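You operate a simulated robot arm through the tools that you are given. There is no shell and no other tool. Be economical: measure what you need, move in short steps, check, and stop when the job is done.

Carry out the task below with a simulated robot arm. There is one attempt and no reset: what you move stays moved.

TASK
The punches stand high. Draw the stop shims out and shim them flush.
Fine: Pump off, pressure down, ram up and hooked by its set latch: leave them so. With all shims out, push home those that make up what the step gauge shows, till it says flush. Then rest the flush bar flat across the orange cavity's punch and lay it back. Drop and pinch nothing. Set down upright: flush bar.

It is judged by the outcome, as a careful person would: the job done as asked, and still so three seconds after it is handed in. It fails if anything else is knocked over, pushed out of place, dropped, spilled or broken.

THE ROBOT
A 6-joint arm with a two-finger gripper on a trunk, on a base that drives. Base frame: it is fixed to the floor where the robot stands at the start and does not move with it; the origin is under the middle of the robot, x ahead of it, y to its left, z up. Readings come in mm, degrees, newtons and seconds.
With the tool pointing down near the work surface it reaches from about 160 to 840 mm from the robot's upright axis, wherever it stands. Its first joint turns from -166.0 to 166.0 degrees. Places, roughly: blue cavity punch [900, 600, 1000]; centring screw [400, 600, 900]; depth handwheel [500, 300, 900]; ejector lever [500, -1400, 1000]; green cavity punch [900, 300, 1000]; orange cavity punch [900, 400, 1000]; pump key [400, -900, 1000]; ram latch lever [300, -800, 1000]; something [700, -100, 900]; step gauge [700, -200, 1000]; wheel clamp [500, 400, 900]. Payload 1.66 kg.
The tool frame sits at the grasp point between the pads (the TCP): z along the fingers, y along the line on which they close. The tips reach 16 mm beyond it. Largest opening 111 mm; the body of the gripper starts 104 mm behind the TCP.
Orientation is told as [roll, pitch, yaw] about the base's x, y, z axes, in that order, counted from this pose: with the fingers straight down and closing along the base's y, the tool's x points along the base's -x, its y along +y and its z along -z.

THE INTERFACE
- The arm moves only by the tool arm_command. Its arguments are lists of equal length, an entry for each row: "grip": the finger opening in mm, from 0 to 111; "dp": the shift along the tool's x, y, z in mm, a list of three; "rot": the turn, a rotation vector about the tool's x, y, z in degrees, a list of three. In form: {"grip": [grip, ...], "dp": [[x, y, z], ...], "rot": [[ax, ay, az], ...]}. A call has 1 to 8 rows; each row is the pose to reach, as a shift and turn from the pose commanded when the call began, along the tool's axes at that moment. Each row takes 0.2 s and may step no farther than 50 mm and 8.6 degrees from the row before; otherwise, or with a gripper value out of range, the whole call is refused. A pose out of reach is approached as far as the arm can. The call stops where the force on the tool passes 50 N (or 10 N more than at its start, if that is more) or the arm is blocked; 0.2 s more then pass. The fingers move at their own pace and stop on an object; they squeeze with about 23 N. The grip force told is the motor's: it shows also when the fingers shut on nothing. Time passes only in rows, and 0.2 s behind the last, so rows that repeat a pose let the fingers close. It gives the time, the measured TCP pose, the force on the tool (base axes), the opening and the grip force at its end, in the units of the frame above (readings bear some noise), with the torque about the TCP (base axes, N m) and any sound that the robot's microphone picked up.
- Cameras (640 x 400 px; columns grow to the right, rows downward): "scene" is now at [61.8, 205.3, 1634.7]; the picture's right is [0.19, -0.98, 0.00], its down [-0.67, -0.13, -0.73] and it looks along [0.72, 0.14, -0.68] (base axes); focal length 293 px, centre (320, 200). "wrist" rides on the gripper at [70, 14, -143] in the tool frame; the picture's right is [-0.19, 0.98, 0.00], its down [-0.87, -0.17, -0.47] and it looks along [-0.46, -0.09, 0.88] (tool axes); focal length 230 px, centre (320, 200).
- snapshot(camera): a new picture of that camera. No time passes.
- move_column(by): slides the trunk up (or, below 0, down) by that many mm; the arm and the scene camera ride with it, the base frame stays. It gives what a move gives, with no picture.
- base_move(legs): drives the robot by 1 to 6 legs, each [ahead, left, turn to the left] in mm, mm and degrees, along the robot's own axes; the way and the turn of a leg run together, so that a leg with both is an arc; at most 1500 mm and 180 degrees a leg. The arm and the cameras ride along, it lands a little off, and it stops where it bumps. It gives what a move gives.
- pan_tilt(pan, tilt): turns the head with the scene camera to pan (to the left, within 120 degrees either way) and tilt (down, from -29 to 69), counted from straight ahead of the robot. It gives what a move gives.
- point_at(camera, pixels): for up to 12 pixels [column, row] of the newest picture of that camera ("zoom" is the newest enlarged one), the place [x, y, z] in the base frame of the surface seen there, good to about 2 mm. No time passes.
- close_up(camera, box): a new picture of the part [left, top, right, bottom] of that camera's present view, enlarged. No time passes.
- finish_job(): hands the job in; it is judged then, once.

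Work in short steps. Measure before you move; look again where a grasp or a placing could have gone wrong, and mend it. You have 80 turns and 60 pictures in all, those below and enlarged ones among them. Open the gripper and draw the arm clear of the work before you hand the job in, unless the task says otherwise; then end with one line.

The tools are called after "Request:" as name(argument=value, ...) on one line, values as JSON. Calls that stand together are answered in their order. arm_command: Moves the arm, as the interface text tells. Its arguments: {"type":"object","properties":{"grip":{"type":"array"},"dp":{"type":"array"},"rot":{"type":"array"}},"required":["grip","dp","rot"]} The other tools are called the same way: move_column (by) slides the trunk up or down; base_move (legs) drives the base; pan_tilt (pan, tilt) turns the head that bears the scene camera; snapshot (camera) takes a picture; point_at (camera, pixels) gives the place of the surface under pixels of a picture; close_up (camera, box) takes an enlarged picture of a part of a camera's view; finish_job () hands the job in.

At the start:

```text
t: 0.0
ee_pos: [504.4, 104.7, 1297.5]
ee_rot: [0.0, 0.0, 0.0]
ft_force: [0.5, 0.4, 0.0]
ft_torque: [-0.05, -0.01, 0.0]
gripper_width: 110.8
grasp_force: 0.1
trunk travel left (down, up): [-225.0, 365.0]
robot x, y, heading: [2.4, 1.3, 0.1]
head pan, tilt: [10.8, 42.7]
```

scene: 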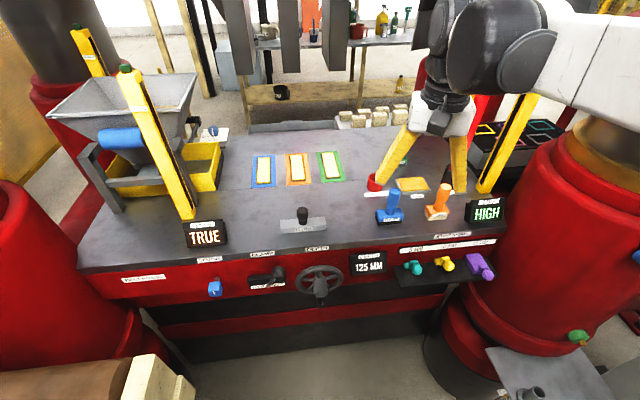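
wrist: 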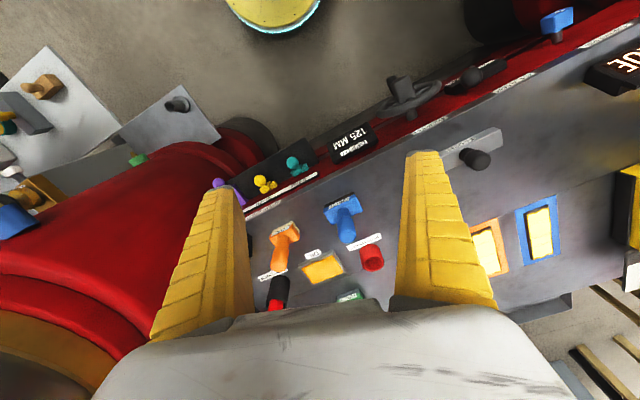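

The scene shows a press table with shim knobs (teal, yellow, purple) near (450,265), a gauge "HIGH" at (487,212), and a flush bar at (302,222). I enlarge the relevant areas.

Request:
close_up(camera="scene", box=[340, 170, 520, 290])

Request:
close_up(camera="scene", box=[180, 140, 400, 300])

```text
3.33 times, centred on (430, 230) of scene
```

zoom: 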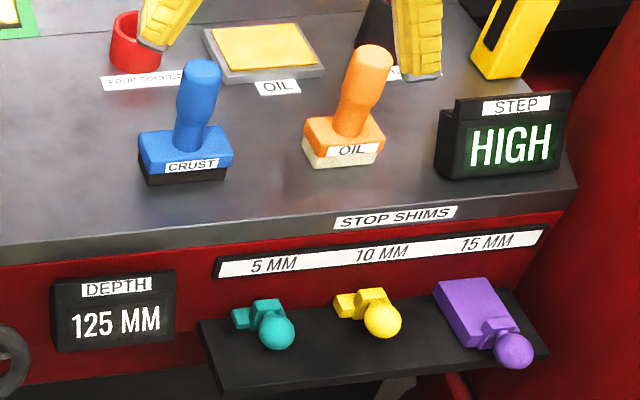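

```text
2.50 times, centred on (290, 220) of scene
```

zoom: 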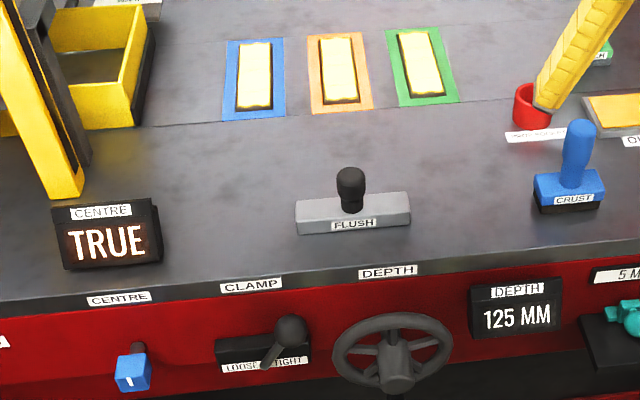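

I measure the shim knobs, the bar, the tray and the panel in the scene picture.

Request:
point_at(camera="scene", pixels=[[418, 268], [448, 265], [484, 272], [408, 265], [438, 260], [470, 259], [302, 212], [302, 224], [297, 168], [440, 278], [487, 212], [447, 248]])

Request:
close_up(camera="scene", box=[395, 235, 505, 295])

```text
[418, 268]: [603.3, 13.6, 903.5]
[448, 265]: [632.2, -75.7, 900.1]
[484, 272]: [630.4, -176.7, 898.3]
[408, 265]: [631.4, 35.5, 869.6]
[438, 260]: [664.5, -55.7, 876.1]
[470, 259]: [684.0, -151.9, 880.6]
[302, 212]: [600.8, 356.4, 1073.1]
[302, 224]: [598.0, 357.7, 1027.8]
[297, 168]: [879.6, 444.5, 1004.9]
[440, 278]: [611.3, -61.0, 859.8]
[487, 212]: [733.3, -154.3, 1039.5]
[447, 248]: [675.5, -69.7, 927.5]
```

```text
5.82 times, centred on (450, 265) of scene
```

zoom: 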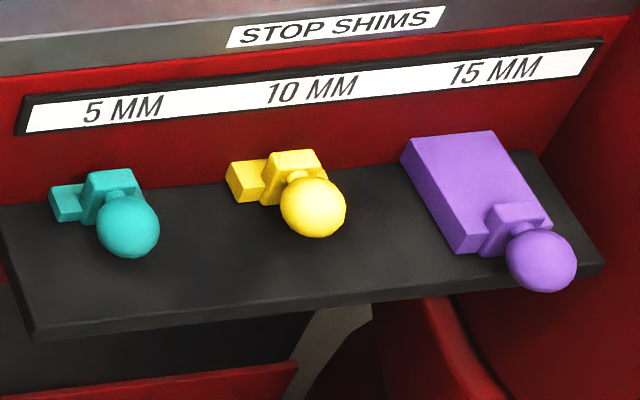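

I measure details in this enlargement: the panel direction, knobs and blocks.

Request:
point_at(camera="zoom", pixels=[[40, 128], [575, 65], [126, 222], [310, 203], [540, 258], [110, 185], [295, 165], [515, 213], [450, 170], [100, 300], [590, 262], [65, 210]])

Request:
point_at(camera="scene", pixels=[[283, 224], [324, 222], [256, 180], [270, 180], [288, 178], [307, 176], [297, 182], [294, 155], [345, 200], [250, 200]])

```text
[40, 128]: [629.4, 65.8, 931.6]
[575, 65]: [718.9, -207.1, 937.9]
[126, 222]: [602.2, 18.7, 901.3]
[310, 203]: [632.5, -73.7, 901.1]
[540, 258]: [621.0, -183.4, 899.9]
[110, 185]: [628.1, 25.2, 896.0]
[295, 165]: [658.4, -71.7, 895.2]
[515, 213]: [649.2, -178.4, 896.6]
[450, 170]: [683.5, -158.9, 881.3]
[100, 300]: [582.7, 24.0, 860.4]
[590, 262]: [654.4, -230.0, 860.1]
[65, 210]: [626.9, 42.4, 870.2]
```

```text
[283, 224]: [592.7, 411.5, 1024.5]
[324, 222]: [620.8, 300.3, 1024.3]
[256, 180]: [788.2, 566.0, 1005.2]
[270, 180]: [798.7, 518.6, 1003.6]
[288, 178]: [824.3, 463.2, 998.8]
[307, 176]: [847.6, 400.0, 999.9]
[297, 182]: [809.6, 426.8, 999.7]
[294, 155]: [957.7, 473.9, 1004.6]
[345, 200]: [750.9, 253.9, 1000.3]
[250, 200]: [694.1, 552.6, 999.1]
```

Panel normal is about 18.2° from base x; knob centres are about teal (611,16,889), yellow (642,-78,889), purple (630,-189,889), which is already about 46 mm out. I lower the trunk some and turn the hand to square up above teal.

Request:
move_column(by=-120)

Request:
arm_command(grip=[80, 60, 60, 60], dp=[[-25, -22, 10], [-52, -45, 15], [-80, -68, 20], [-102, -89, 25]], rot=[[0, 0, -5], [0, 0, -10], [0, 0, -15], [0, 0, -18.2]])

Request:
snapshot(camera="wrist")

Request:
snapshot(camera="scene")

```text
t: 1.5
ee_pos: [504.4, 105.4, 1176.6]
ee_rot: [0.0, 0.0, 0.0]
ft_force: [1.3, 0.3, -0.3]
ft_torque: [0.01, -0.04, -0.02]
gripper_width: 110.9
grasp_force: 0.0
trunk travel left (down, up): [-105.0, 485.0]
robot x, y, heading: [3.5, -1.8, 0.1]
head pan, tilt: [10.8, 42.7]
```

```text
t: 2.5
ee_pos: [608.5, 13.3, 1152.4]
ee_rot: [0.0, -0.1, 18.3]
ft_force: [0.9, -0.4, 0.0]
ft_torque: [0.02, 0.03, 0.0]
gripper_width: 61.9
grasp_force: 1.8
trunk travel left (down, up): [-105.0, 485.0]
robot x, y, heading: [2.0, 2.6, 0.1]
head pan, tilt: [10.8, 42.7]
```

```text
54 pictures are left
```

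wrist: 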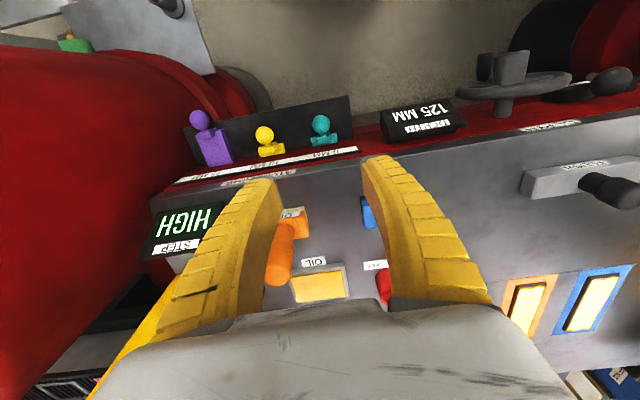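

```text
53 pictures are left
```

scene: 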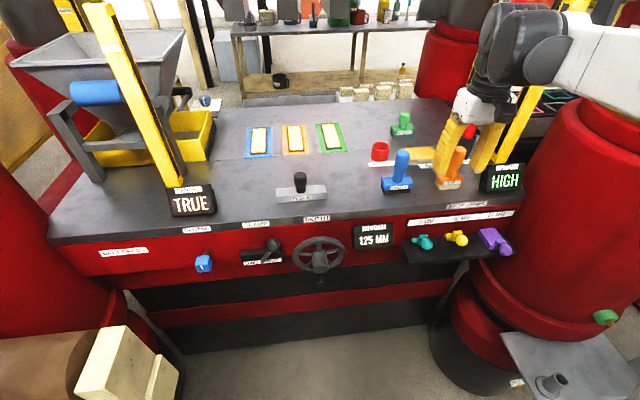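

The wrist view shows the three knobs from above; I refine their places with it.

Request:
point_at(camera="wrist", pixels=[[321, 123], [264, 134], [199, 118], [327, 137], [272, 149], [345, 134], [330, 155], [300, 168], [520, 130]])

Request:
close_up(camera="wrist", box=[160, 80, 380, 220])

```text
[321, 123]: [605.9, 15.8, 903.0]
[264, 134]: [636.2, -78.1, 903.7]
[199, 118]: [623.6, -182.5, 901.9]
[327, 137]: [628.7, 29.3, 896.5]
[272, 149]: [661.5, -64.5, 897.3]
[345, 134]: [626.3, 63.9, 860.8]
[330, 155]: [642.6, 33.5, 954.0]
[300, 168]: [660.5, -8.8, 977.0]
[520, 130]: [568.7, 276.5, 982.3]
```

```text
2.86 times, centred on (270, 150) of wrist
```

zoom: 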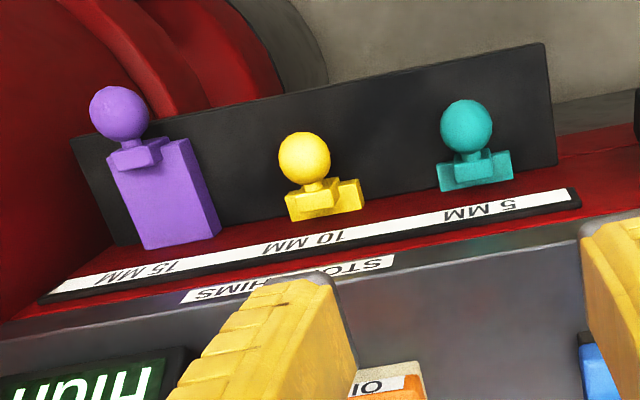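

The refined centres agree: teal (608.5,16.3,888). I descend over teal with fingers open 60 mm.

Request:
arm_command(grip=[60, 60, 60, 60, 60, 60], dp=[[-1, 3, 45], [-1, 3, 90], [-1, 3, 135], [-1, 3, 180], [-1, 3, 225], [-1, 3, 262]], rot=[[0, 0, 0], [0, 0, 0], [0, 0, 0], [0, 0, 0], [0, 0, 0], [0, 0, 0]])

Request:
snapshot(camera="wrist")

```text
t: 3.9
ee_pos: [609.1, 16.8, 890.8]
ee_rot: [0.0, 0.0, 18.2]
ft_force: [-0.1, 1.2, -0.2]
ft_torque: [0.0, -0.01, -0.01]
gripper_width: 62.2
grasp_force: 1.5
trunk travel left (down, up): [-105.0, 485.0]
robot x, y, heading: [-0.3, 0.7, 0.1]
head pan, tilt: [10.8, 42.7]
```

```text
51 pictures are left
```

wrist: 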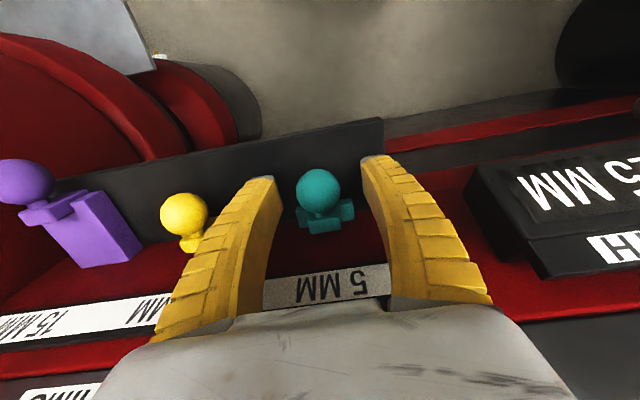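

The teal knob lies between the fingertips. I close on it, and read the grip.

Request:
arm_command(grip=[30, 15, 15], dp=[[0, 0, 0], [0, 0, 0], [0, 0, 0]], rot=[[0, 0, 0], [0, 0, 0], [0, 0, 0]])

Request:
snapshot(camera="wrist")

```text
t: 4.7
ee_pos: [609.1, 14.3, 891.7]
ee_rot: [0.0, -0.1, 18.2]
ft_force: [1.9, -8.2, -3.9]
ft_torque: [-0.05, -0.06, 0.01]
gripper_width: 26.8
grasp_force: 34.3
trunk travel left (down, up): [-105.0, 485.0]
robot x, y, heading: [0.2, 0.2, 0.2]
head pan, tilt: [10.8, 42.7]
```

```text
50 pictures are left
```

wrist: 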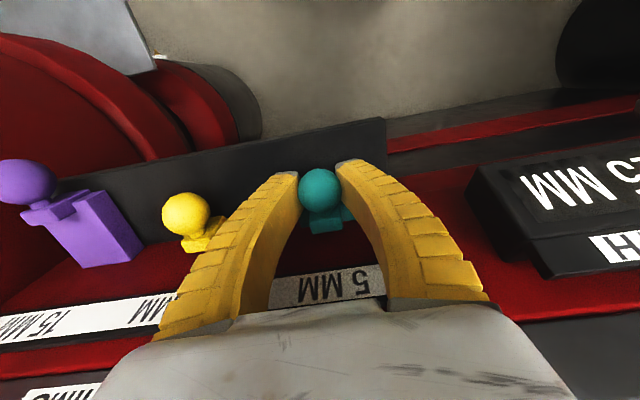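

Gripped at 26.8 mm. I draw it out along tool +x in short steps to match the purple one (46 mm).

Request:
arm_command(grip=[15, 15, 15, 15, 15], dp=[[8, -1, 0], [18, -1, 0], [28, -1, 0], [38, -1, 0], [46, -1, 0]], rot=[[0, 0, 0], [0, 0, 0], [0, 0, 0], [0, 0, 0], [0, 0, 0]])

Request:
snapshot(camera="wrist")

```text
t: 5.9
ee_pos: [565.7, 1.9, 891.0]
ee_rot: [0.0, -0.1, 18.1]
ft_force: [16.0, -21.6, 1.6]
ft_torque: [-0.01, -0.28, -0.01]
gripper_width: 26.9
grasp_force: 34.1
trunk travel left (down, up): [-105.0, 485.0]
robot x, y, heading: [0.7, -1.4, -0.3]
head pan, tilt: [10.8, 42.7]
```

```text
49 pictures are left
```

wrist: 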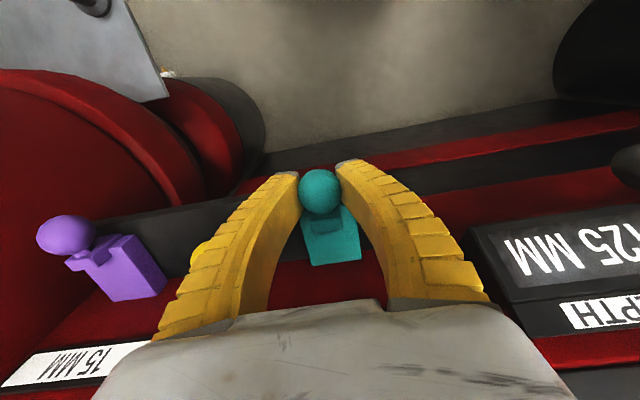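

Teal slid out smoothly. I ease the side load, open, rise, and read the gauge.

Request:
arm_command(grip=[15, 40, 50, 50, 50, 50], dp=[[0, -2, 0], [0, -2, 0], [0, -2, 0], [0, -2, -30], [0, -2, -60], [0, -2, -75]], rot=[[0, 0, 0], [0, 0, 0], [0, 0, 0], [0, 0, 0], [0, 0, 0], [0, 0, 0]])

Request:
snapshot(camera="scene")

Request:
snapshot(camera="wrist")

```text
t: 7.3
ee_pos: [565.7, 2.6, 966.1]
ee_rot: [0.0, 0.0, 18.2]
ft_force: [-0.5, -0.7, 0.0]
ft_torque: [0.02, -0.01, -0.01]
gripper_width: 52.3
grasp_force: 1.7
trunk travel left (down, up): [-105.0, 485.0]
robot x, y, heading: [0.6, 2.1, -0.2]
head pan, tilt: [10.8, 42.7]
```

```text
48 pictures are left
```

scene: 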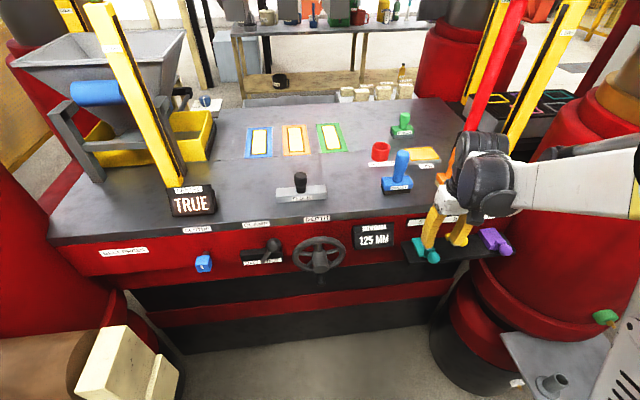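

```text
47 pictures are left
```

wrist: 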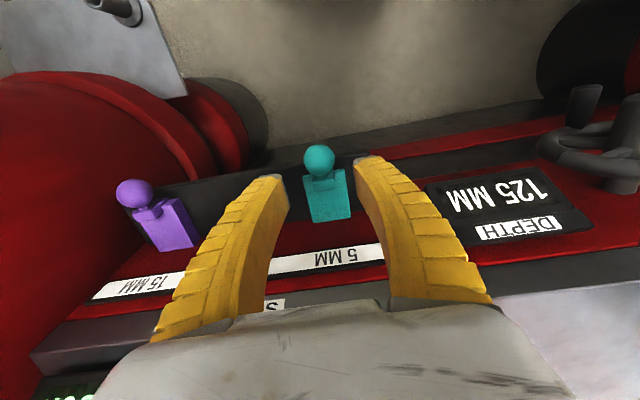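

Now over to yellow (640,-81,889), then down and grip, checking by the wrist view.

Request:
arm_command(grip=[56, 56, 56, 56, 56], dp=[[-15, -35, 0], [-30, -70, 0], [-45, -103, 0], [-45, -103, 40], [-45, -103, 75]], rot=[[0, 0, 0], [0, 0, 0], [0, 0, 0], [0, 0, 0], [0, 0, 0]])

Request:
snapshot(camera="wrist")

```text
t: 8.5
ee_pos: [643.8, -80.7, 891.4]
ee_rot: [0.0, 0.0, 18.1]
ft_force: [-0.5, 0.3, -0.8]
ft_torque: [0.02, 0.0, -0.01]
gripper_width: 58.1
grasp_force: 1.1
trunk travel left (down, up): [-105.0, 485.0]
robot x, y, heading: [-2.4, -0.7, 0.3]
head pan, tilt: [10.8, 42.7]
```

```text
46 pictures are left
```

wrist: 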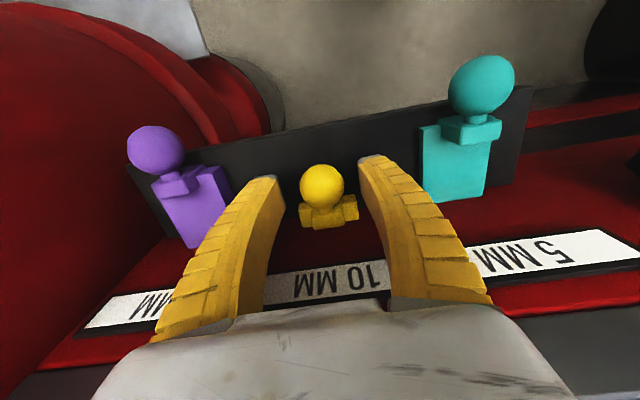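

Yellow knob at (322,186) is centred. I shift 2 mm outward, close, and pull out 46 mm.

Request:
arm_command(grip=[40, 15, 15, 15, 15, 15, 15, 15], dp=[[2, -1, 0], [2, -1, 0], [2, -1, 0], [10, -1, 0], [20, -1, 0], [30, -1, 0], [40, -1, 0], [49, -1, 0]], rot=[[0, 0, 0], [0, 0, 0], [0, 0, 0], [0, 0, 0], [0, 0, 0], [0, 0, 0], [0, 0, 0], [0, 0, 0]])

Request:
snapshot(camera="wrist")

```text
t: 10.3
ee_pos: [596.1, -93.7, 892.5]
ee_rot: [0.0, 0.0, 18.4]
ft_force: [11.3, 34.3, 1.0]
ft_torque: [0.25, -0.3, -0.07]
gripper_width: 25.9
grasp_force: 34.2
trunk travel left (down, up): [-105.0, 485.0]
robot x, y, heading: [0.3, -1.8, 0.2]
head pan, tilt: [10.8, 42.7]
```

```text
45 pictures are left
```

wrist: 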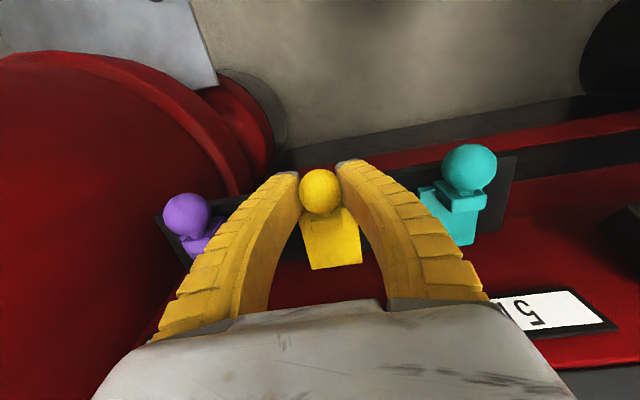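

Yellow came out. I ease the side load, release, rise well clear, and read the gauge.

Request:
arm_command(grip=[15, 40, 50, 50, 50, 50], dp=[[0, 2, 0], [0, 2, 0], [0, 2, 0], [0, 2, -40], [10, 2, -80], [30, 2, -120]], rot=[[0, 0, 0], [0, 0, 0], [0, 0, 0], [0, 0, 0], [0, 0, 0], [0, 0, 0]])

Request:
snapshot(camera="scene")

Request:
snapshot(camera="wrist")

```text
t: 11.7
ee_pos: [561.5, -108.8, 1010.8]
ee_rot: [0.0, 0.1, 18.2]
ft_force: [-0.6, 0.2, 0.5]
ft_torque: [0.01, 0.04, -0.01]
gripper_width: 52.4
grasp_force: 1.5
trunk travel left (down, up): [-105.0, 485.0]
robot x, y, heading: [-2.7, 2.7, -0.0]
head pan, tilt: [10.8, 42.7]
```

```text
44 pictures are left
```

scene: 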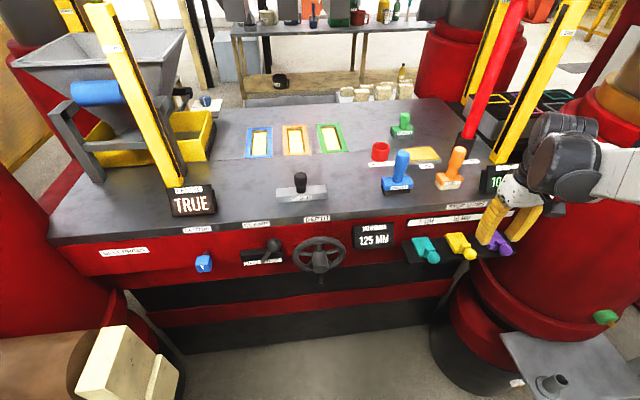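

```text
43 pictures are left
```

wrist: 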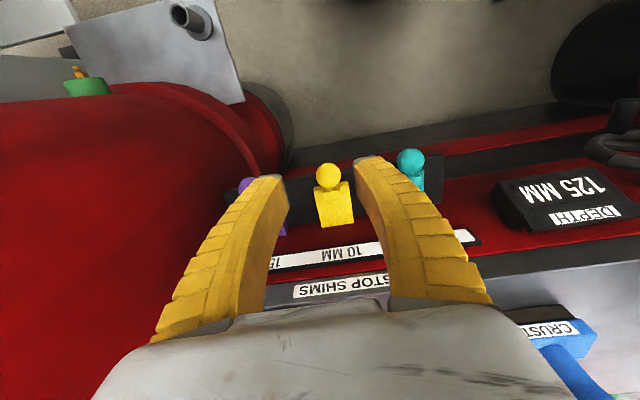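

The gauge now begins "10" but the hand hides it; I move left toward teal and look.

Request:
arm_command(grip=[50, 50, 50], dp=[[0, 45, 0], [0, 90, 0], [0, 130, 0]], rot=[[0, 0, 0], [0, 0, 0], [0, 0, 0]])

Request:
close_up(camera="scene", box=[380, 140, 560, 280])

```text
t: 12.5
ee_pos: [523.9, 16.2, 1012.1]
ee_rot: [-0.1, 0.1, 18.3]
ft_force: [0.2, 0.4, 0.5]
ft_torque: [-0.02, 0.01, 0.0]
gripper_width: 52.1
grasp_force: 1.4
trunk travel left (down, up): [-105.0, 485.0]
robot x, y, heading: [0.3, -0.2, 0.1]
head pan, tilt: [10.8, 42.7]
```

```text
2.86 times, centred on (470, 210) of scene
```

zoom: 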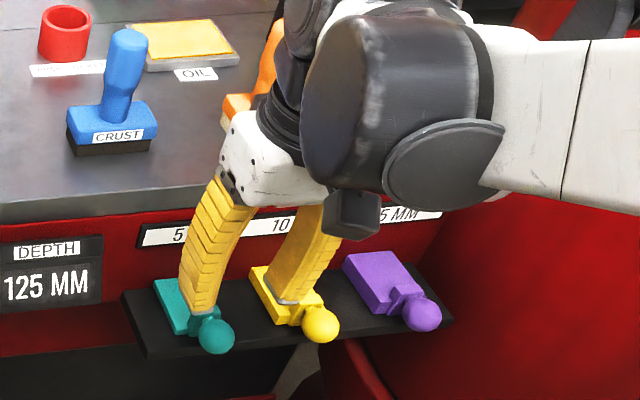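

The wrist still hides it; I go farther left and look once more.

Request:
arm_command(grip=[50, 50, 50, 50, 50, 50], dp=[[0, 45, 0], [0, 90, 0], [0, 135, 0], [0, 180, 0], [0, 225, -10], [0, 260, -20]], rot=[[0, 0, 0], [0, 0, 0], [0, 0, 0], [0, 0, 0], [0, 0, 0], [0, 0, 0]])

Request:
close_up(camera="scene", box=[200, 130, 540, 300])

```text
t: 13.9
ee_pos: [439.4, 262.5, 1030.2]
ee_rot: [0.1, 0.0, 18.2]
ft_force: [-0.3, 0.0, 0.4]
ft_torque: [0.0, 0.03, 0.01]
gripper_width: 52.2
grasp_force: 1.5
trunk travel left (down, up): [-105.0, 485.0]
robot x, y, heading: [-1.4, -2.1, -0.1]
head pan, tilt: [10.8, 42.7]
```

```text
1.88 times, centred on (370, 215) of scene
```

zoom: 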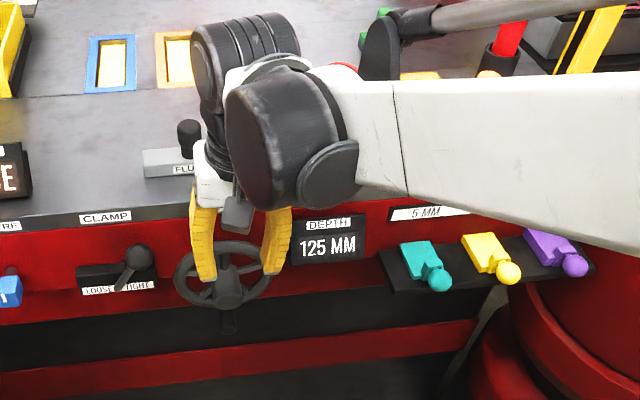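

The forearm now hides it. At the earlier high pose the gauge was visible, so I return there.

Request:
arm_command(grip=[50, 50, 50, 50, 50, 50, 50], dp=[[0, -35, -30], [0, -70, -60], [-5, -115, -80], [-12, -155, -100], [-20, -200, -115], [-28, -245, -125], [-40, -275, -130]], rot=[[0, 0, 0], [0, 0, 0], [0, 0, 0], [0, 0, 0], [0, 0, 0], [0, 0, 0], [0, 0, 0]])

Request:
close_up(camera="scene", box=[380, 140, 560, 280])

```text
t: 15.5
ee_pos: [568.5, 15.5, 1156.7]
ee_rot: [0.0, -0.1, 18.2]
ft_force: [-0.9, 0.2, 0.6]
ft_torque: [0.0, 0.01, 0.01]
gripper_width: 52.1
grasp_force: 1.7
trunk travel left (down, up): [-105.0, 485.0]
robot x, y, heading: [-1.1, -1.8, 0.2]
head pan, tilt: [10.8, 42.7]
```

```text
2.86 times, centred on (470, 210) of scene
```

zoom: 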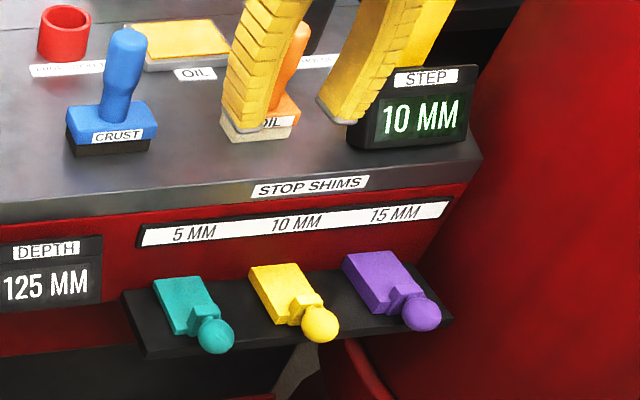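

The gauge reads 10 MM with all three out, so only the yellow 10 mm shim goes in. I go back over its knob (597,-92,890) and check.

Request:
arm_command(grip=[56, 56, 56, 56, 56, 56, 56, 56], dp=[[2, -37, 20], [4, -74, 40], [6, -110.5, 60], [6, -110.5, 105], [6, -110.5, 150], [6, -110.5, 195], [6, -110.5, 240], [6, -110.5, 265]], rot=[[0, 0, 0], [0, 0, 0], [0, 0, 0], [0, 0, 0], [0, 0, 0], [0, 0, 0], [0, 0, 0], [0, 0, 0]])

Request:
snapshot(camera="wrist")

```text
t: 17.3
ee_pos: [597.0, -93.4, 893.5]
ee_rot: [0.1, 0.0, 18.3]
ft_force: [0.1, -0.1, 0.0]
ft_torque: [0.0, 0.02, 0.0]
gripper_width: 58.2
grasp_force: 1.1
trunk travel left (down, up): [-105.0, 485.0]
robot x, y, heading: [-2.4, 0.6, 0.1]
head pan, tilt: [10.8, 42.7]
```

```text
39 pictures are left
```

wrist: 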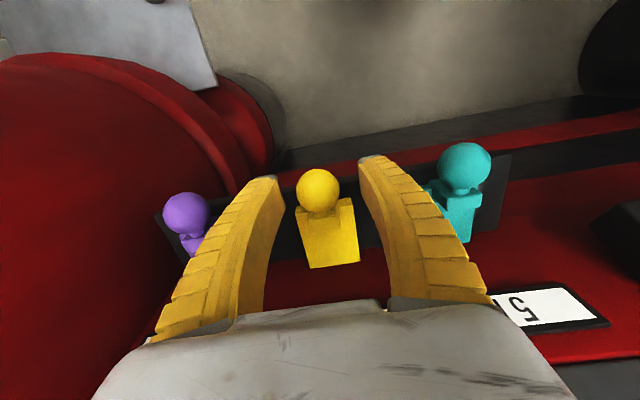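

Knob at (317,190), about 1 mm to the -y side. I shift, close, and push in along -x step by step.

Request:
arm_command(grip=[40, 15, 15, 15, 15, 15, 15, 15], dp=[[0, -1.2, 1], [0, -1.2, 1], [0, -1.2, 1], [-10, -1.2, 1], [-20, -1.2, 1], [-30, -1.2, 1], [-39, -1.2, 1], [-45, -1.2, 1]], rot=[[0, 0, 0], [0, 0, 0], [0, 0, 0], [0, 0, 0], [0, 0, 0], [0, 0, 0], [0, 0, 0], [0, 0, 0]])

Request:
close_up(camera="scene", box=[380, 140, 560, 280])

```text
t: 19.1
ee_pos: [639.1, -81.2, 894.7]
ee_rot: [0.0, -0.1, 18.1]
ft_force: [6.3, -20.6, -1.3]
ft_torque: [-0.15, 0.19, -0.04]
gripper_width: 26.1
grasp_force: 33.6
trunk travel left (down, up): [-105.0, 485.0]
robot x, y, heading: [-3.9, -4.0, 0.1]
head pan, tilt: [10.8, 42.7]
```

```text
2.86 times, centred on (470, 210) of scene
```

zoom: 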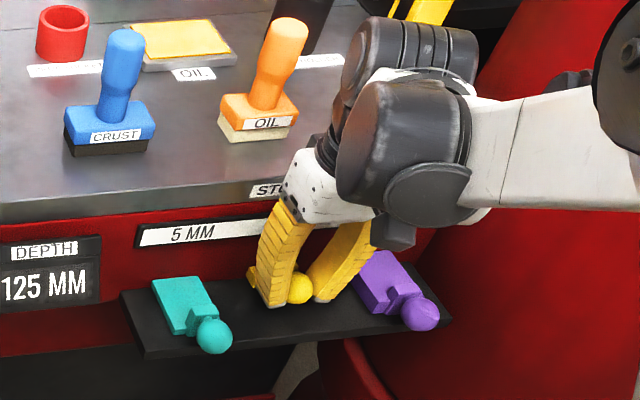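

Now at n≈582, close to its former home (≈583–585). I push a few mm more to seat it, watching force.

Request:
arm_command(grip=[15, 15, 15, 15], dp=[[-2, -1.5, 0], [-4, -1.5, 0], [-6, -1.5, 0], [-8, -1.5, 0]], rot=[[0, 0, 0], [0, 0, 0], [0, 0, 0], [0, 0, 0]])

```text
t: 20.1
ee_pos: [644.1, -79.3, 896.9]
ee_rot: [0.0, -0.1, 18.1]
ft_force: [-35.5, -22.0, 0.0]
ft_torque: [-0.26, 0.44, -0.02]
gripper_width: 24.2
grasp_force: 34.0
trunk travel left (down, up): [-105.0, 485.0]
robot x, y, heading: [-4.5, 4.8, 0.0]
head pan, tilt: [10.8, 42.7]
```

Force rose to −35 N along x, so it is against its end stop. I relax, release, rise and view the gauge from the high pose.

Request:
arm_command(grip=[15, 40, 50, 50, 50, 50, 50, 50], dp=[[4, -2, 1], [4, -2, 1], [4, -2, 1], [4, -2, -40], [10, -2, -85], [20, 30, -130], [40, 60, -170], [60, 95, -200]], rot=[[0, 0, 0], [0, 0, 0], [0, 0, 0], [0, 0, 0], [0, 0, 0], [0, 0, 0], [0, 0, 0], [0, 0, 0]])

Request:
arm_command(grip=[50, 50], dp=[[0, 20, -40], [0, 20, -70]], rot=[[0, 0, 0], [0, 0, 0]])

Request:
close_up(camera="scene", box=[380, 140, 560, 280])

```text
refused: row 6 steps farther than a row can; nothing moved
```

```text
t: 20.7
ee_pos: [640.2, -55.8, 964.4]
ee_rot: [0.0, -0.1, 18.3]
ft_force: [-0.2, -0.6, 1.0]
ft_torque: [-0.02, -0.04, 0.01]
gripper_width: 52.2
grasp_force: 1.6
trunk travel left (down, up): [-105.0, 485.0]
robot x, y, heading: [-2.4, -1.1, 0.2]
head pan, tilt: [10.8, 42.7]
```

```text
2.86 times, centred on (470, 210) of scene
```

zoom: 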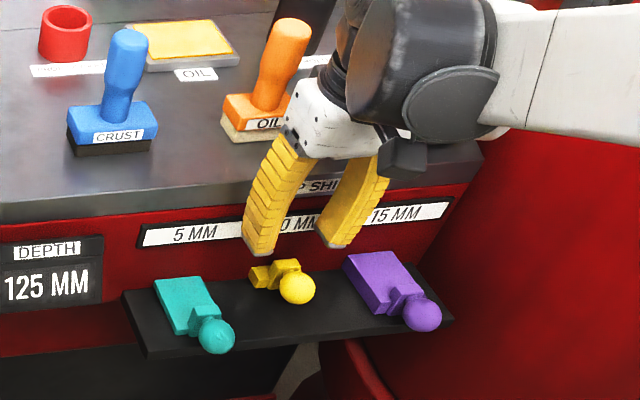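

The first call was refused but the second released and rose without harm; yellow is in. I rise farther to see the gauge.

Request:
arm_command(grip=[50, 50, 50, 50, 50], dp=[[10, 10, -40], [20, 20, -80], [30, 35, -120], [45, 55, -155], [60, 75, -190]], rot=[[0, 0, 0], [0, 0, 0], [0, 0, 0], [0, 0, 0], [0, 0, 0]])

Request:
close_up(camera="scene", box=[380, 140, 560, 280])

Request:
close_up(camera="scene", box=[220, 110, 380, 230])

```text
t: 21.9
ee_pos: [561.5, -2.4, 1151.8]
ee_rot: [0.0, 0.0, 18.2]
ft_force: [0.5, -0.8, 0.7]
ft_torque: [0.0, 0.03, 0.01]
gripper_width: 52.2
grasp_force: 1.5
trunk travel left (down, up): [-105.0, 485.0]
robot x, y, heading: [-4.7, -0.5, 0.1]
head pan, tilt: [10.8, 42.7]
```

```text
2.86 times, centred on (470, 210) of scene
```

zoom: 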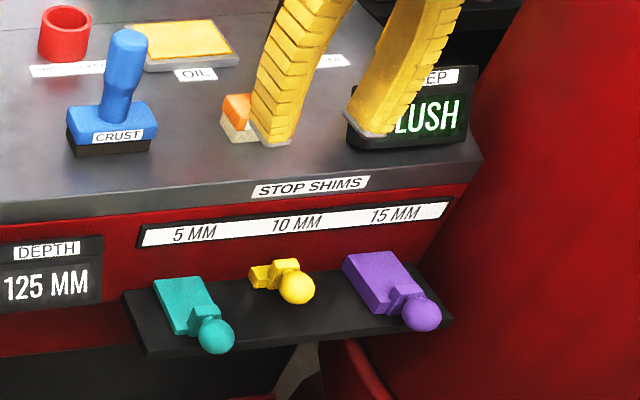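

```text
3.33 times, centred on (300, 170) of scene
```

zoom: 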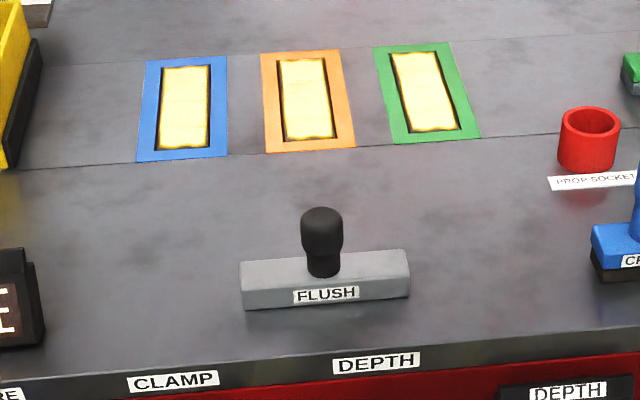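

The gauge says FLUSH. Now I measure the flush bar and the orange cavity in this enlargement.

Request:
point_at(camera="zoom", pixels=[[322, 215], [322, 232], [242, 295], [409, 283], [245, 268], [400, 255], [283, 60], [322, 58], [290, 138], [332, 135], [305, 98], [220, 240]])

Request:
point_at(camera="zoom", pixels=[[263, 55], [338, 52], [268, 150], [354, 145], [187, 110], [425, 90], [322, 268], [270, 300], [380, 292], [322, 250]])

```text
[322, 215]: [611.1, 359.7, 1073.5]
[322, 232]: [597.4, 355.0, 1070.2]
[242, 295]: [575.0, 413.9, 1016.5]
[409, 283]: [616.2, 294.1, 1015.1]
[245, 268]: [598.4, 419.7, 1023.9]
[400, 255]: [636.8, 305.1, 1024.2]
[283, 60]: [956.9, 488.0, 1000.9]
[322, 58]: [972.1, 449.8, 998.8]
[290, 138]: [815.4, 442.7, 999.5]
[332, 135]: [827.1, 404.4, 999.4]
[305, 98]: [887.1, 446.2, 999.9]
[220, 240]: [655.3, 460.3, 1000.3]
```

```text
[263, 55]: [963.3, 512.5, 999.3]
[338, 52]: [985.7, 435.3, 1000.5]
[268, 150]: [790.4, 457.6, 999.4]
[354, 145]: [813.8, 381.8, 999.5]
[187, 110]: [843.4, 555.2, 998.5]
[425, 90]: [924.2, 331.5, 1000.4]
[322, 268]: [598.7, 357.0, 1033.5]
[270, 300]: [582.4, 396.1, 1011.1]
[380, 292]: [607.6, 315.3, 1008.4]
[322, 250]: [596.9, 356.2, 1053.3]
```

The bar lies along the panel direction (centre ≈(608,359), knob head z≈1045–1075); the orange punch centre is ≈(893,446,1000), beyond reach from here. I look up at the ram and around the floor before driving.

Request:
pan_tilt(pan=25, tilt=15)

Request:
snapshot(camera="scene")

Request:
pan_tilt(pan=40, tilt=66)

Request:
snapshot(camera="scene")

```text
t: 22.8
ee_pos: [562.9, -2.2, 1151.9]
ee_rot: [0.0, 0.0, 18.1]
ft_force: [0.1, 0.0, -1.2]
ft_torque: [0.0, 0.0, 0.01]
gripper_width: 52.4
grasp_force: 1.9
trunk travel left (down, up): [-105.0, 485.0]
robot x, y, heading: [3.2, 1.4, 0.1]
head pan, tilt: [25.0, 15.0]
```

```text
34 pictures are left
```

scene: 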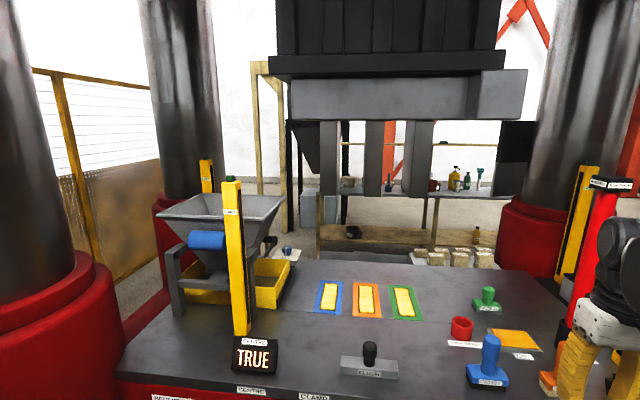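

```text
t: 24.0
ee_pos: [562.5, -3.8, 1151.0]
ee_rot: [-0.1, 0.0, 18.3]
ft_force: [-0.8, 0.2, -0.1]
ft_torque: [0.0, 0.01, -0.01]
gripper_width: 52.2
grasp_force: 0.8
trunk travel left (down, up): [-105.0, 485.0]
robot x, y, heading: [-0.1, -1.7, -0.2]
head pan, tilt: [40.0, 66.0]
```

```text
33 pictures are left
```

scene: 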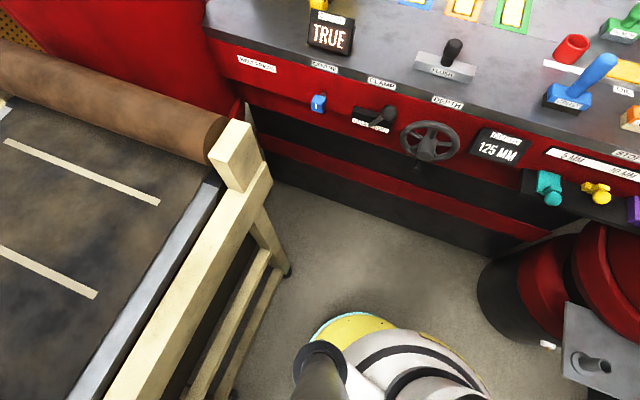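

I measure the bench on the left, and the robot's own base edge.

Request:
point_at(camera="scene", pixels=[[240, 160], [268, 180], [287, 272], [220, 395], [350, 320], [312, 335], [290, 250], [110, 395], [495, 300], [430, 215], [280, 165], [490, 250]])

Request:
pan_tilt(pan=25, tilt=15)

Request:
close_up(camera="scene", box=[240, 40, 560, 240])

Request:
point_at(camera="zoom", pixels=[[180, 300], [265, 300], [350, 295], [180, 200], [265, 200], [350, 200], [120, 140], [500, 140], [540, 240], [160, 240], [430, 140], [245, 60]])

```text
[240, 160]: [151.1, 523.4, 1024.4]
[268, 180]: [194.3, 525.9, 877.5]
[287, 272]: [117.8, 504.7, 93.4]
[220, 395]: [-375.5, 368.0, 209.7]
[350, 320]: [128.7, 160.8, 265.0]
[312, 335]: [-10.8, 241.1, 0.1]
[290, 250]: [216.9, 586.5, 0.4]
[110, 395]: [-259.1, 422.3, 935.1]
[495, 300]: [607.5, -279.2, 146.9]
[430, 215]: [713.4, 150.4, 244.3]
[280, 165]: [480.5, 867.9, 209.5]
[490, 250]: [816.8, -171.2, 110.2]
```

```text
t: 25.2
ee_pos: [562.8, -3.3, 1152.2]
ee_rot: [0.0, -0.1, 18.2]
ft_force: [-0.8, 0.5, -0.4]
ft_torque: [0.02, -0.02, 0.02]
gripper_width: 52.3
grasp_force: 1.5
trunk travel left (down, up): [-105.0, 485.0]
robot x, y, heading: [-0.4, 2.7, 0.1]
head pan, tilt: [25.0, 15.0]
```

```text
2.00 times, centred on (400, 140) of scene
```

zoom: 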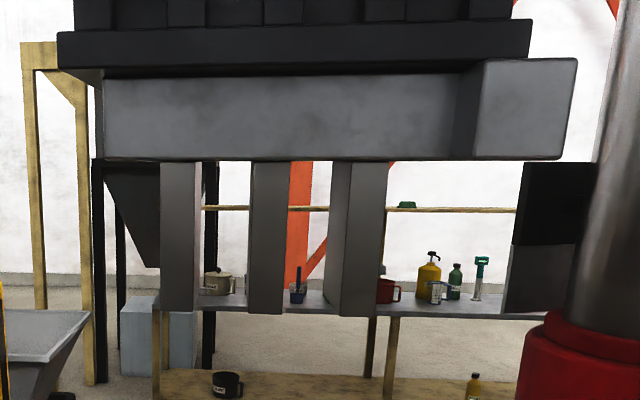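

```text
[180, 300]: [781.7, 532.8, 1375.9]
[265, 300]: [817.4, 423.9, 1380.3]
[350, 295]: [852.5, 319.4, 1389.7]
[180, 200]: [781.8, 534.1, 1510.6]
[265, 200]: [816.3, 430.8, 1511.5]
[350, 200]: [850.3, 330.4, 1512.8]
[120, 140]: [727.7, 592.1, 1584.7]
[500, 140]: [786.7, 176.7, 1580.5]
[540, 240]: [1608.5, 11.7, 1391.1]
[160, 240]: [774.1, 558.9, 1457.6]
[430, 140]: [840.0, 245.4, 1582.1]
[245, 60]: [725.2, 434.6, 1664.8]
```

The ram's punches hang to z≈1355 with front face at n≈908, so a vertical hand over the cavity could hit them; I will lean the hand back about 45°. First I draw the arm back and up and lean it, then drive a little ahead-left.

Request:
arm_command(grip=[70, 70, 70, 70, 70, 70], dp=[[35, 10, -20], [70, 20, -40], [95, 30, -60], [110, 50, -75], [115, 70, -85], [120, 90, -90]], rot=[[0, 7.5, 0], [0, 15, 0], [0, 22.5, 0], [0, 30, 0], [0, 37.5, 0], [0, 45, 0]])

Request:
snapshot(camera="scene")

```text
t: 26.6
ee_pos: [422.4, 4.7, 1243.0]
ee_rot: [-3.2, 26.7, 18.7]
ft_force: [0.0, 0.2, 0.0]
ft_torque: [0.01, -0.02, 0.01]
gripper_width: 71.6
grasp_force: 0.9
out of reach, approached as far as the arm can: row 4, 5, 6
trunk travel left (down, up): [-105.0, 485.0]
robot x, y, heading: [0.4, -2.0, 0.2]
head pan, tilt: [25.0, 15.0]
```

```text
31 pictures are left
```

scene: 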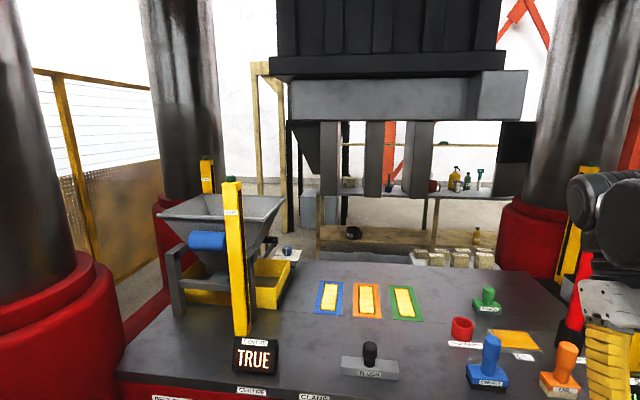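

I leaned the wrong way (fingers toward the robot). I turn back about −y, moving forward a little at the same time.

Request:
arm_command(grip=[70, 70, 70, 70, 70], dp=[[-25, 0, -12], [-50, 0, -25], [-70, 0, -35], [-89, 0, -45], [-89, 0, -45]], rot=[[0, -8, 0], [0, -16, 0], [0, -24, 0], [0, -32, 0], [0, -40, 0]])

```text
t: 27.8
ee_pos: [515.4, 34.2, 1246.5]
ee_rot: [-2.9, -13.4, 20.9]
ft_force: [0.3, -0.2, 0.8]
ft_torque: [0.01, 0.01, -0.03]
gripper_width: 71.8
grasp_force: 0.9
trunk travel left (down, up): [-105.0, 485.0]
robot x, y, heading: [-1.6, -1.0, -0.1]
head pan, tilt: [25.0, 15.0]
```

Pitch −13° now; I continue to −45° and fix the small roll.

Request:
arm_command(grip=[70, 70, 70, 70], dp=[[-5, 0, 0], [-10, 0, 0], [-15, 0, 0], [-20, 0, 0]], rot=[[-0.7, -8, 0], [-1.4, -16, 0], [-2.2, -24, 0], [-2.9, -31.6, 0]])

```text
t: 28.8
ee_pos: [534.0, 41.3, 1248.0]
ee_rot: [-0.5, -45.0, 22.1]
ft_force: [-0.1, -0.2, 0.0]
ft_torque: [0.0, -0.01, -0.01]
gripper_width: 71.6
grasp_force: 0.9
trunk travel left (down, up): [-105.0, 485.0]
robot x, y, heading: [0.9, 1.8, -0.0]
head pan, tilt: [25.0, 15.0]
```

Lean is right; I correct yaw by −3.7° and drive 120 ahead, 100 left (hand stays at z≈1248, above the table items).

Request:
arm_command(grip=[70], dp=[[0, 0, 0]], rot=[[2.6, 0, 2.6]])

Request:
base_move(legs=[[120, 100, 0]])

Request:
pan_tilt(pan=15, tilt=38)

Request:
snapshot(camera="scene")

Request:
snapshot(camera="wrist")

```text
t: 29.2
ee_pos: [535.1, 40.6, 1248.2]
ee_rot: [-0.6, -45.0, 18.2]
ft_force: [0.0, 0.6, -0.4]
ft_torque: [-0.01, -0.03, 0.02]
gripper_width: 71.4
grasp_force: 0.9
trunk travel left (down, up): [-105.0, 485.0]
robot x, y, heading: [-4.8, -0.2, -0.1]
head pan, tilt: [25.0, 15.0]
```

```text
t: 30.6
ee_pos: [655.8, 140.6, 1247.6]
ee_rot: [-0.5, -44.9, 18.0]
ft_force: [1.0, 0.0, -0.6]
ft_torque: [-0.01, 0.03, -0.01]
gripper_width: 71.9
grasp_force: 0.7
trunk travel left (down, up): [-105.0, 485.0]
robot x, y, heading: [119.5, 99.1, -0.0]
head pan, tilt: [25.0, 15.0]
```

```text
t: 31.5
ee_pos: [655.0, 140.7, 1248.2]
ee_rot: [-0.5, -44.9, 18.1]
ft_force: [0.8, 0.4, 0.6]
ft_torque: [-0.02, -0.03, 0.0]
gripper_width: 72.0
grasp_force: 0.7
trunk travel left (down, up): [-105.0, 485.0]
robot x, y, heading: [122.6, 103.8, -0.1]
head pan, tilt: [15.0, 38.0]
```

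```text
30 pictures are left
```

scene: 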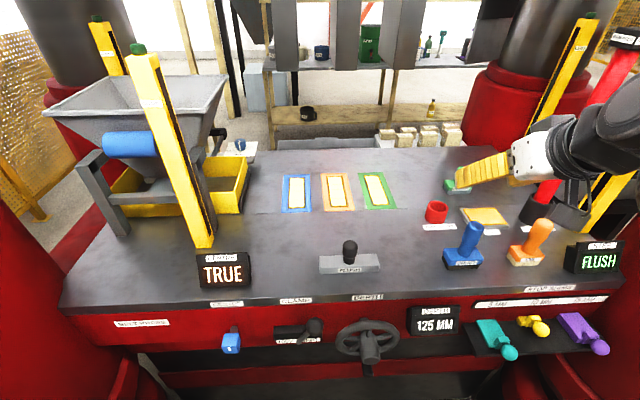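

```text
29 pictures are left
```

wrist: 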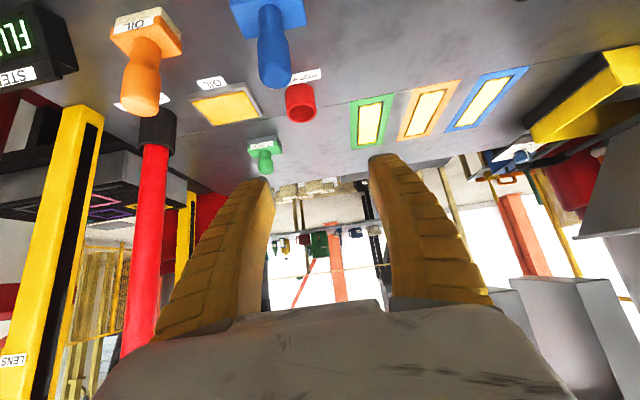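

The gauge still says FLUSH. I move the leaned hand to a pre-grasp point ~130 mm back along its axis from the bar's knob.

Request:
arm_command(grip=[70, 70, 70, 70, 70, 70], dp=[[19, 38, 0], [38, 76, 0], [58, 114, 5], [77, 152, 10], [97, 190, 15], [116, 221, 20]], rot=[[0, 0, 0], [0, 0, 0], [0, 0, 0], [0, 0, 0], [0, 0, 0], [0, 0, 0]])

Request:
snapshot(camera="wrist")

Request:
close_up(camera="scene", box=[220, 150, 460, 320])

```text
t: 32.9
ee_pos: [526.6, 329.0, 1151.1]
ee_rot: [-0.4, -44.9, 18.1]
ft_force: [0.2, -0.8, 0.5]
ft_torque: [0.0, -0.02, -0.01]
gripper_width: 71.7
grasp_force: 0.7
trunk travel left (down, up): [-105.0, 485.0]
robot x, y, heading: [120.4, 100.8, -0.1]
head pan, tilt: [15.0, 38.0]
```

```text
28 pictures are left
```

wrist: 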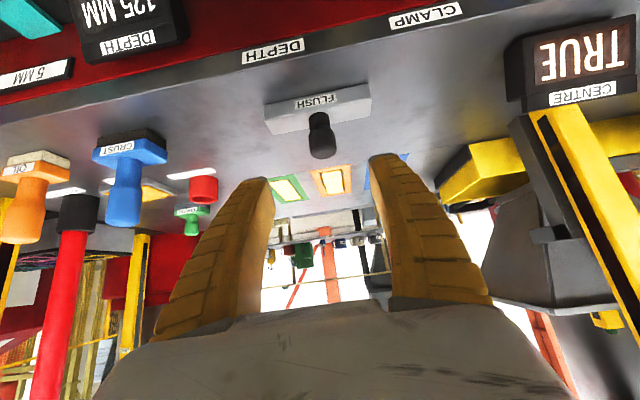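

```text
2.35 times, centred on (340, 235) of scene
```

zoom: 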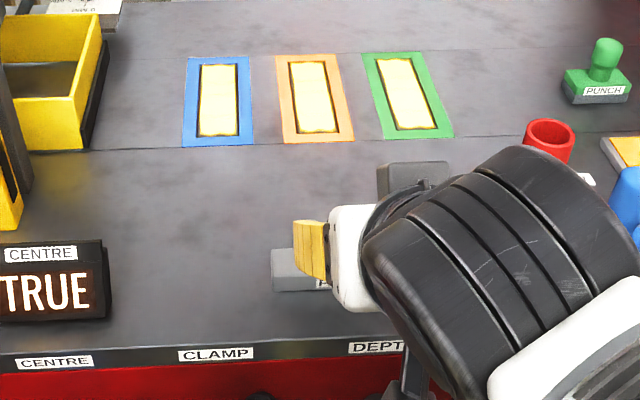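

The wrist view has the bar with its knob at (321,135), centred between the fingers. I measure it from here.

Request:
point_at(camera="wrist", pixels=[[321, 135], [322, 150], [311, 135], [333, 135], [319, 115], [272, 129], [368, 113], [268, 115], [370, 98], [333, 182], [318, 184], [349, 180]])

Request:
close_up(camera="wrist", box=[250, 70, 390, 210])

```text
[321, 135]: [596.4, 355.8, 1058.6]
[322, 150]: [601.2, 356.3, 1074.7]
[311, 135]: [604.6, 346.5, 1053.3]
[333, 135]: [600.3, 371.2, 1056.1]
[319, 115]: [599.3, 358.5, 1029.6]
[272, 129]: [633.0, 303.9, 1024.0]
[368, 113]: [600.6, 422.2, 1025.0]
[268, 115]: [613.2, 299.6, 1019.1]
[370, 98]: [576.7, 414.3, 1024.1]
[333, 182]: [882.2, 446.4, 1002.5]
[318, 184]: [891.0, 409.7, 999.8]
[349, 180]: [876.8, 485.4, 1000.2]
```

```text
2.86 times, centred on (320, 140) of wrist
```

zoom: 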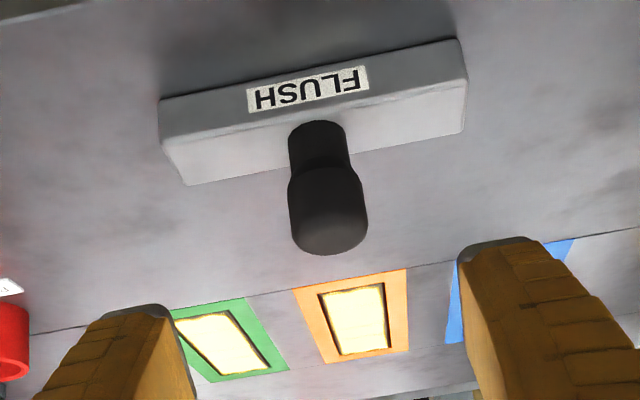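

Knob centre is ≈(608.7,360.9,1060). I advance along the hand's axis to it.

Request:
arm_command(grip=[70, 70, 70, 70], dp=[[1, 4.5, 35], [2, 4.5, 70], [2, 4.5, 100], [2, 4.5, 125]], rot=[[0, 0, 0], [0, 0, 0], [0, 0, 0], [0, 0, 0]])

Request:
snapshot(camera="wrist")

Request:
close_up(camera="scene", box=[220, 150, 460, 320])

```text
t: 33.9
ee_pos: [606.5, 358.9, 1060.0]
ee_rot: [-0.5, -44.8, 18.1]
ft_force: [-0.2, -1.2, 0.8]
ft_torque: [0.03, 0.01, 0.01]
gripper_width: 71.6
grasp_force: 0.6
trunk travel left (down, up): [-105.0, 485.0]
robot x, y, heading: [119.3, 100.5, -0.1]
head pan, tilt: [15.0, 38.0]
```

```text
25 pictures are left
```

wrist: 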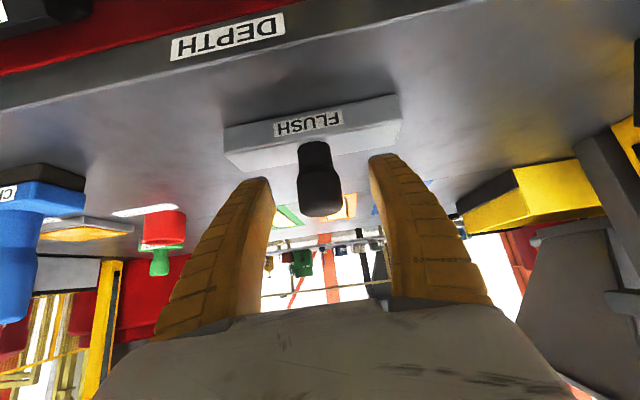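

```text
2.35 times, centred on (340, 235) of scene
```

zoom: 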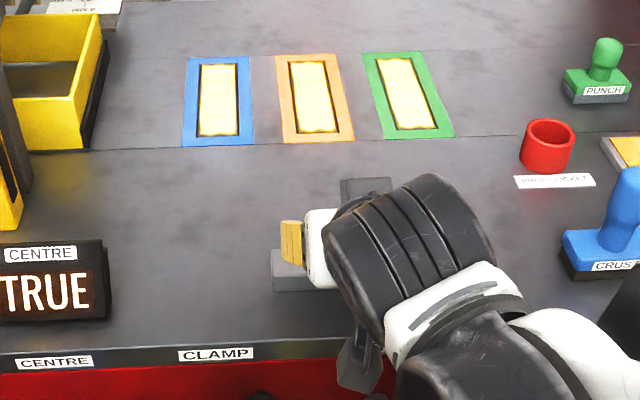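

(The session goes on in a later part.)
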